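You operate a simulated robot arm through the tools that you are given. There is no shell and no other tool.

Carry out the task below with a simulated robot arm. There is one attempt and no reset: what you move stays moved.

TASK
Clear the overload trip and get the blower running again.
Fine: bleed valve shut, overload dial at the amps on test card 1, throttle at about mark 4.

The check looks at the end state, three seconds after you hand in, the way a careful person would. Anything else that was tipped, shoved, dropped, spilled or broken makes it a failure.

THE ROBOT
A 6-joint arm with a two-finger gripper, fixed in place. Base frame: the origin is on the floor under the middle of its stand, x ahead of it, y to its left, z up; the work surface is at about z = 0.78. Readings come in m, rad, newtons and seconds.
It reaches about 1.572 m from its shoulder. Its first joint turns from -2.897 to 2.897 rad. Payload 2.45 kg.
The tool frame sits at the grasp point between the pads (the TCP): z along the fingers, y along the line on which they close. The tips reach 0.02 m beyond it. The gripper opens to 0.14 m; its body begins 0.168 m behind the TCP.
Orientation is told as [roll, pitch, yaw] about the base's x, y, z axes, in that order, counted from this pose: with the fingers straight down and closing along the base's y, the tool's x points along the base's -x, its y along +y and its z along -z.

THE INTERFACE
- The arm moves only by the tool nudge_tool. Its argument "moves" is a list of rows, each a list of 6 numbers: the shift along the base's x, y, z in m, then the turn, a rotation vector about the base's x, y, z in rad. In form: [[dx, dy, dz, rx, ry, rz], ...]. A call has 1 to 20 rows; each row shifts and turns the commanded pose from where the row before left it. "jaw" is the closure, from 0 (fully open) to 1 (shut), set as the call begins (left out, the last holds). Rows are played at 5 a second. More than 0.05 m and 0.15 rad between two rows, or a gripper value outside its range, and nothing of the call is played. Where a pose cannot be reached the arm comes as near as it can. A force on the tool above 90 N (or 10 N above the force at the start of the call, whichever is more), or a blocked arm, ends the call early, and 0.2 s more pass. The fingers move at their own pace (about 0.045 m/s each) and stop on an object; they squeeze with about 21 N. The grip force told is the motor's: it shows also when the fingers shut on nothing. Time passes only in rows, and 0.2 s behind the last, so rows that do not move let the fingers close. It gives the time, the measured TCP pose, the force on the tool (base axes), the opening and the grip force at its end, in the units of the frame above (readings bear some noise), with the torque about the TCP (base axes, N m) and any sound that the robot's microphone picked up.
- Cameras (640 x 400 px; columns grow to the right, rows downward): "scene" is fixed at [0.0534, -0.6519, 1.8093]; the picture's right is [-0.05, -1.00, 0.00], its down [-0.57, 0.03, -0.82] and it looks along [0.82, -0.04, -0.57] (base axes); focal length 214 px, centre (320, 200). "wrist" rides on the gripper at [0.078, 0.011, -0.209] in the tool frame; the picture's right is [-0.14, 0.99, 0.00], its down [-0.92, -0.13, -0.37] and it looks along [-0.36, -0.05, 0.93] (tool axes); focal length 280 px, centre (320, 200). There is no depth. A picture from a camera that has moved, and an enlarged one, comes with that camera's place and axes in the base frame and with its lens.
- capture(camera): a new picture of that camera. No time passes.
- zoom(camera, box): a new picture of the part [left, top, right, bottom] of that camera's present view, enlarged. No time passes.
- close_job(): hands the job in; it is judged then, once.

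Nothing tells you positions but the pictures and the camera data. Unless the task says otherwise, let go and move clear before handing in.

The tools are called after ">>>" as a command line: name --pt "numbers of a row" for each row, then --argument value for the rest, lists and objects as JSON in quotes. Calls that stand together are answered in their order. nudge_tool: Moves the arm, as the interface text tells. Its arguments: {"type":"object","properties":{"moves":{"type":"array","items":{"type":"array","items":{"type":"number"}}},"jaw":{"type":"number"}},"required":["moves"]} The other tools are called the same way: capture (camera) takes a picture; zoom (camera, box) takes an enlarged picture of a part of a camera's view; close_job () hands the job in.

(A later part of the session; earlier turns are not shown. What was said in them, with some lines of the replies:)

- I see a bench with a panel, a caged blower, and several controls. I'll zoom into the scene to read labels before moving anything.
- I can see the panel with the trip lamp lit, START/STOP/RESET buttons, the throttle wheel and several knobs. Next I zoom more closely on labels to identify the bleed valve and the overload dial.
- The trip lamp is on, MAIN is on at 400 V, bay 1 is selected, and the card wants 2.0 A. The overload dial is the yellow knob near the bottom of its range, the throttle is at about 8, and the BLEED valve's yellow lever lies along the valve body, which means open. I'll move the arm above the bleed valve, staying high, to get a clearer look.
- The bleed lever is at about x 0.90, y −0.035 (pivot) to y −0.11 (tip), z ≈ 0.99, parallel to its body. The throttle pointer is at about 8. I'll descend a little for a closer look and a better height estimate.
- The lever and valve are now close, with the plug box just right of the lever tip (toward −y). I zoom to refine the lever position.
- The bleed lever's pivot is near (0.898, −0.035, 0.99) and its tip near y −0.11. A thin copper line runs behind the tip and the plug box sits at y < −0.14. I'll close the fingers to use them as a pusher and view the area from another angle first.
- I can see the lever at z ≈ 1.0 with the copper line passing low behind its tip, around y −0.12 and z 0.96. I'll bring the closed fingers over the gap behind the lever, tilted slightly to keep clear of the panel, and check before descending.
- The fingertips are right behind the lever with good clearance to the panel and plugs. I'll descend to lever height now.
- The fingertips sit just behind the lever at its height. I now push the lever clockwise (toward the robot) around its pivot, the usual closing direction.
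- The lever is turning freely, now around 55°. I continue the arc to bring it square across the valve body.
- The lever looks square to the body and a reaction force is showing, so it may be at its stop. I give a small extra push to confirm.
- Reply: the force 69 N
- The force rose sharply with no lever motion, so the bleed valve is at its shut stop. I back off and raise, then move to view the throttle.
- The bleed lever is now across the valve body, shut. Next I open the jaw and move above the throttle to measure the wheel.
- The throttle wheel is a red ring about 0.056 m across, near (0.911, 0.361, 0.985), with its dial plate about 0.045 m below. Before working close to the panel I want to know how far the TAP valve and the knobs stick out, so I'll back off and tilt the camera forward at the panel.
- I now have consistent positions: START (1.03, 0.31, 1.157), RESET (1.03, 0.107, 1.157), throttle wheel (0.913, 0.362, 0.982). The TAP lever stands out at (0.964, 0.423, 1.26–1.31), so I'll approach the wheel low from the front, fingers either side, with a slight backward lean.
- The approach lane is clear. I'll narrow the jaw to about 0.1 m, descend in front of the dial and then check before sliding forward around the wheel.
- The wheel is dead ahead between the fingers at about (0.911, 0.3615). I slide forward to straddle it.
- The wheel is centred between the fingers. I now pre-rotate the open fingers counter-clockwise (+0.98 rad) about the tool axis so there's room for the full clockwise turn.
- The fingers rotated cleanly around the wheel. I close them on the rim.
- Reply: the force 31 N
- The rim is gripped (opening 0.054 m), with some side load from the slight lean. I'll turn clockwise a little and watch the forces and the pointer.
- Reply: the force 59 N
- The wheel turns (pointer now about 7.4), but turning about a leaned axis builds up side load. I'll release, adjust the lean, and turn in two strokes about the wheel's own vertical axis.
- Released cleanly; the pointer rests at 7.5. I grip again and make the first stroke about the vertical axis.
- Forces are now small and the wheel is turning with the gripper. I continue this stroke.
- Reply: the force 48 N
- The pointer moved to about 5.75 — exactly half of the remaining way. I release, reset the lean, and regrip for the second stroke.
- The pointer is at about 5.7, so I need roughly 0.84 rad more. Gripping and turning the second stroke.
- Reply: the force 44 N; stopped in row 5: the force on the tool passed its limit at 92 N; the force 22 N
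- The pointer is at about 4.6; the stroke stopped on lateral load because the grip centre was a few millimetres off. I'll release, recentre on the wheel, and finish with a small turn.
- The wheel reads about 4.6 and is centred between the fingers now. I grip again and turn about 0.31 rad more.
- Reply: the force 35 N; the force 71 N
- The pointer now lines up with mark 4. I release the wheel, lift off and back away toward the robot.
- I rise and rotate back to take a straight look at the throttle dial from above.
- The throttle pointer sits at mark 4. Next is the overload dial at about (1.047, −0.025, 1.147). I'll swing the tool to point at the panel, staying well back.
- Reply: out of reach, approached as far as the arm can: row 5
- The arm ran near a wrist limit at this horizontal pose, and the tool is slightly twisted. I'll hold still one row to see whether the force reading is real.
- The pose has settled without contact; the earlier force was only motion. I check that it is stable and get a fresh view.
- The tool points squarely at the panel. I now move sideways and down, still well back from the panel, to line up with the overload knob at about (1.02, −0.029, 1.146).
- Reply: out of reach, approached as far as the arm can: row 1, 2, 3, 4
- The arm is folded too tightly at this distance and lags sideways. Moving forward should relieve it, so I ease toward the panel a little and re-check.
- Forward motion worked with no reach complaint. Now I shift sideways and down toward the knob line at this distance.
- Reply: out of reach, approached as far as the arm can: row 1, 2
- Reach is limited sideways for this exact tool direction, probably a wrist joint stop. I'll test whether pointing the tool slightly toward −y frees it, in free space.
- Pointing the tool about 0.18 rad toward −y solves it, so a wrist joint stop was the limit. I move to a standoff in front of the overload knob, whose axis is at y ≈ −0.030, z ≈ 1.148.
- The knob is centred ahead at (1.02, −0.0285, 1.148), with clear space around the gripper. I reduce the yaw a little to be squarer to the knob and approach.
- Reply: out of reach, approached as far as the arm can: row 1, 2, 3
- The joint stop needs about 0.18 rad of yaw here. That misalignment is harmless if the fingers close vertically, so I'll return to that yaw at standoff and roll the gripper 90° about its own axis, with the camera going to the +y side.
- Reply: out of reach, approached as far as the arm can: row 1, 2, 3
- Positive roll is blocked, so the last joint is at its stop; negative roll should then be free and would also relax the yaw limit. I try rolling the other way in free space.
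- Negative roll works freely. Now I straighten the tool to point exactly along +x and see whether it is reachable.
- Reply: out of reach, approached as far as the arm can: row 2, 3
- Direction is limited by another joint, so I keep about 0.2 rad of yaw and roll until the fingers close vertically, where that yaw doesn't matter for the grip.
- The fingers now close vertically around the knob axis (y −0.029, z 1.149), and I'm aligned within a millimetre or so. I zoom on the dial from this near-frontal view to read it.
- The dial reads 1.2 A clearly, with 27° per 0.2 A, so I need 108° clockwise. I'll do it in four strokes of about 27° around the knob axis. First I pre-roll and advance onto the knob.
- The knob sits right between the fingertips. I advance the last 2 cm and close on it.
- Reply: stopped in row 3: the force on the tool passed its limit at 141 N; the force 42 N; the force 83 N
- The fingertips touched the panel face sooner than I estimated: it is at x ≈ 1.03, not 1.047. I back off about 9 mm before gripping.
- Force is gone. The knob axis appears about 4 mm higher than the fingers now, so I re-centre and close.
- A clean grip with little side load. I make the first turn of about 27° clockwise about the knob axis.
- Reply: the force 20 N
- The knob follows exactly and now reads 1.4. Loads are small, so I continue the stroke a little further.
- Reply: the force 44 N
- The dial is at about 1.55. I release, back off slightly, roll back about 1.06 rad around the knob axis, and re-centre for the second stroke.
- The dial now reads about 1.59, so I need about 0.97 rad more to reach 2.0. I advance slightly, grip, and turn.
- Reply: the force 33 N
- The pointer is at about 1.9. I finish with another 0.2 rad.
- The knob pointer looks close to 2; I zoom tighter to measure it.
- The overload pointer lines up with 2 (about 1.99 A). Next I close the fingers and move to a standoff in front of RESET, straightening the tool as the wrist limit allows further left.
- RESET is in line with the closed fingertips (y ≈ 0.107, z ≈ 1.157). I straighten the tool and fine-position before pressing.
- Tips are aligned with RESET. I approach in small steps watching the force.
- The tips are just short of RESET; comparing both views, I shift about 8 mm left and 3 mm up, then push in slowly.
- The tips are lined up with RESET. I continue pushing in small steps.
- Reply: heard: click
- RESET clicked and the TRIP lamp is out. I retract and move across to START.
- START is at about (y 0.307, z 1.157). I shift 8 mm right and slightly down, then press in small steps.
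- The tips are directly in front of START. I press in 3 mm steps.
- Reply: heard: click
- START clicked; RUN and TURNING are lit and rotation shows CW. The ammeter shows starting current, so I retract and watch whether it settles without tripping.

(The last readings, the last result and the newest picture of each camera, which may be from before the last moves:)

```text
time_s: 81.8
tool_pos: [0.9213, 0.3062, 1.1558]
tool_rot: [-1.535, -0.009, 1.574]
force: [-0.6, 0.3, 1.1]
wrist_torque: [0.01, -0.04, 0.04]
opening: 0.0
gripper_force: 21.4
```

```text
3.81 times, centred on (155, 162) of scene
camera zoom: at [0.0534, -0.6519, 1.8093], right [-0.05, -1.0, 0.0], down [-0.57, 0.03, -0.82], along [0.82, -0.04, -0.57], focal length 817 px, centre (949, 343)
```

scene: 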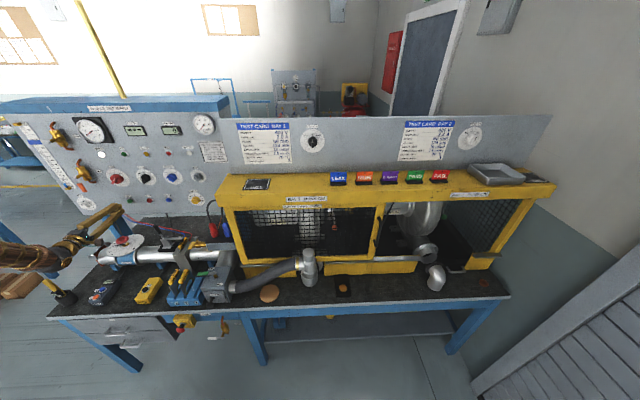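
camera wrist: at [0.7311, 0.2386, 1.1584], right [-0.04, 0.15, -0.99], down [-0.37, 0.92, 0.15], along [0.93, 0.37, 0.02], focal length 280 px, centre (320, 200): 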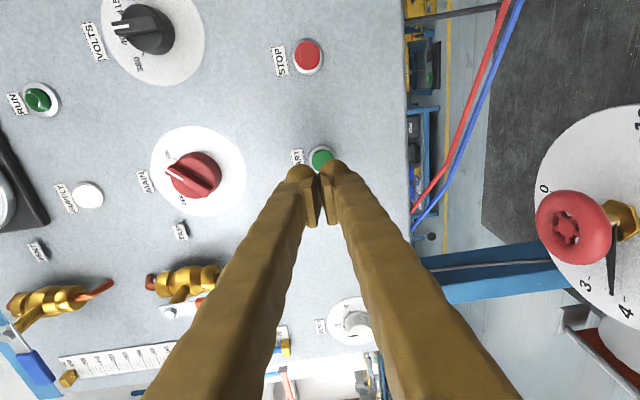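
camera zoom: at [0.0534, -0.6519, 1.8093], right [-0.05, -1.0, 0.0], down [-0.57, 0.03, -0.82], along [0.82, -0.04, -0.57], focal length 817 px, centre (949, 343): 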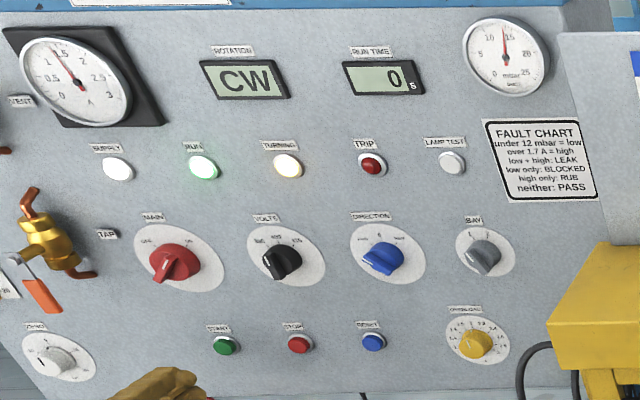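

The blower runs: about 1.4 A, 14 mbar, no trip. I retreat further and let several more seconds pass to confirm it stays running.

>>> nudge_tool --pt "-0.03 0 0.01 0 0 0" --pt "-0.03 0 0.01 0 0 0" --pt "-0.03 0 0.01 0 0 0" --pt "-0.02 0 0.01 0 0 0" --pt "0 0 0 0 0 0" --pt "0 0 0 0 0 0" --pt "0 0 0 0 0 0" --pt "0 0 0 0 0 0" --pt "0 0 0 0 0 0" --pt "0 0 0 0 0 0" --pt "0 0 0 0 0 0" --pt "0 0 0 0 0 0" --pt "0 0 0 0 0 0" --pt "0 0 0 0 0 0" --pt "0 0 0 0 0 0" --pt "0 0 0 0 0 0" --pt "0 0 0 0 0 0" --pt "0 0 0 0 0 0" --pt "0 0 0 0 0 0" --pt "0 0 0 0 0 0"

>>> capture --camera "scene"

>>> zoom --camera "scene" --box '[90, 110, 220, 215]'

>>> zoom --camera "scene" --box '[80, 220, 240, 320]'

>>> zoom --camera "scene" --box '[178, 182, 218, 212]'

>>> capture --camera "wrist"

```text
time_s: 86.0
tool_pos: [0.8133, 0.3091, 1.1991]
tool_rot: [-1.538, -0.007, 1.575]
force: [-0.2, 0.4, 0.7]
wrist_torque: [-0.03, 0.03, -0.02]
opening: 0.0001
gripper_force: 20.8
```

```text
taken
```

scene: 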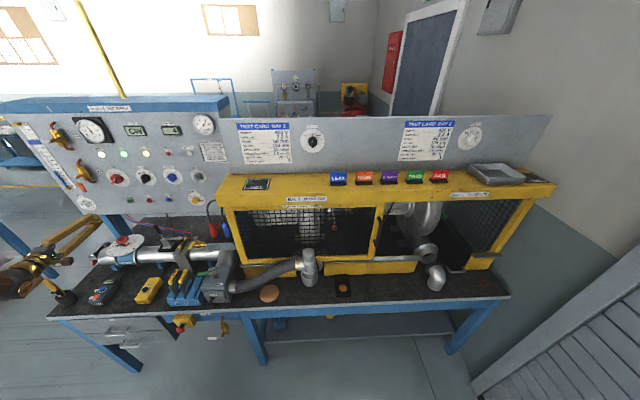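

```text
3.81 times, centred on (155, 162) of scene
camera zoom: at [0.0534, -0.6519, 1.8093], right [-0.05, -1.0, 0.0], down [-0.57, 0.03, -0.82], along [0.82, -0.04, -0.57], focal length 817 px, centre (949, 343)
```

zoom: 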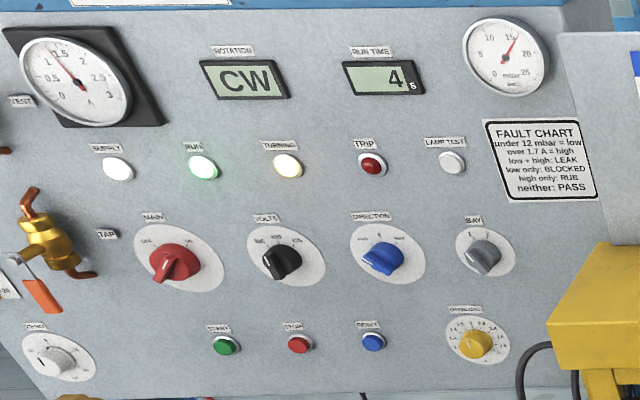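

```text
4.00 times, centred on (160, 270) of scene
camera zoom: at [0.0534, -0.6519, 1.8093], right [-0.05, -1.0, 0.0], down [-0.57, 0.03, -0.82], along [0.82, -0.04, -0.57], focal length 858 px, centre (960, -80)
```

zoom: 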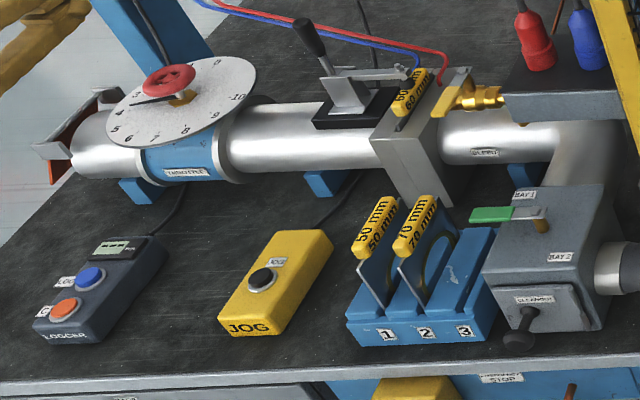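

```text
13.33 times, centred on (198, 197) of scene
camera zoom: at [0.0534, -0.6519, 1.8093], right [-0.05, -1.0, 0.0], down [-0.57, 0.03, -0.82], along [0.82, -0.04, -0.57], focal length 2860 px, centre (1947, 240)
```

zoom: 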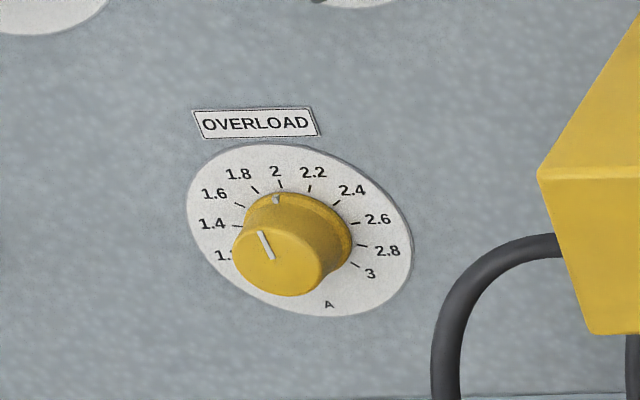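

```text
taken
camera wrist: at [0.6042, 0.2299, 1.1944], right [-0.04, 0.15, -0.99], down [-0.37, 0.92, 0.15], along [0.93, 0.37, 0.02], focal length 280 px, centre (320, 200)
```

wrist: 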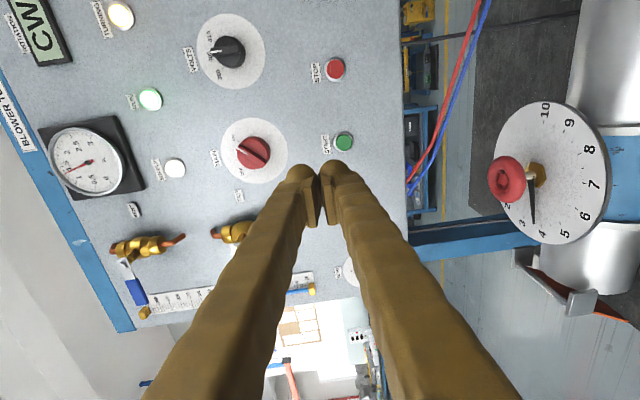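

The blower is running steadily: RUN and TURNING are lit, TRIP is out, and it draws about 1.4 A at 17 mbar with the timer counting. The bleed lever is across its body, the overload is at 2.0 A, the throttle is at 4, and the arm is clear and holding nothing. I hand in.

>>> close_job

```text
The job is handed in.
```

The overload trip is cleared and the blower was running steadily when I handed the job in. RUN and TURNING were lit, TRIP was out, rotation read CW, and it drew about 1.4 A at roughly 17 mbar.

- **Bleed valve:** shut. I turned the lever across the valve body until it reached its stop.
- **Overload dial:** set to test card 1's 2.0 A. The closest reading I took put it at about 1.99 A.
- **Throttle:** the pointer sits at about mark 4. I read it from above at roughly 4.05.
- **Restart:** I pressed RESET, which put the TRIP lamp out, then START. The blower had run about seven seconds without tripping when I last checked.

While lining up on the overload knob, the fingertips bumped the panel face once, peaking at 141 N. I saw no damage or shift afterwards. Nothing else on the bench looked moved, and the arm ended clear and holding nothing.
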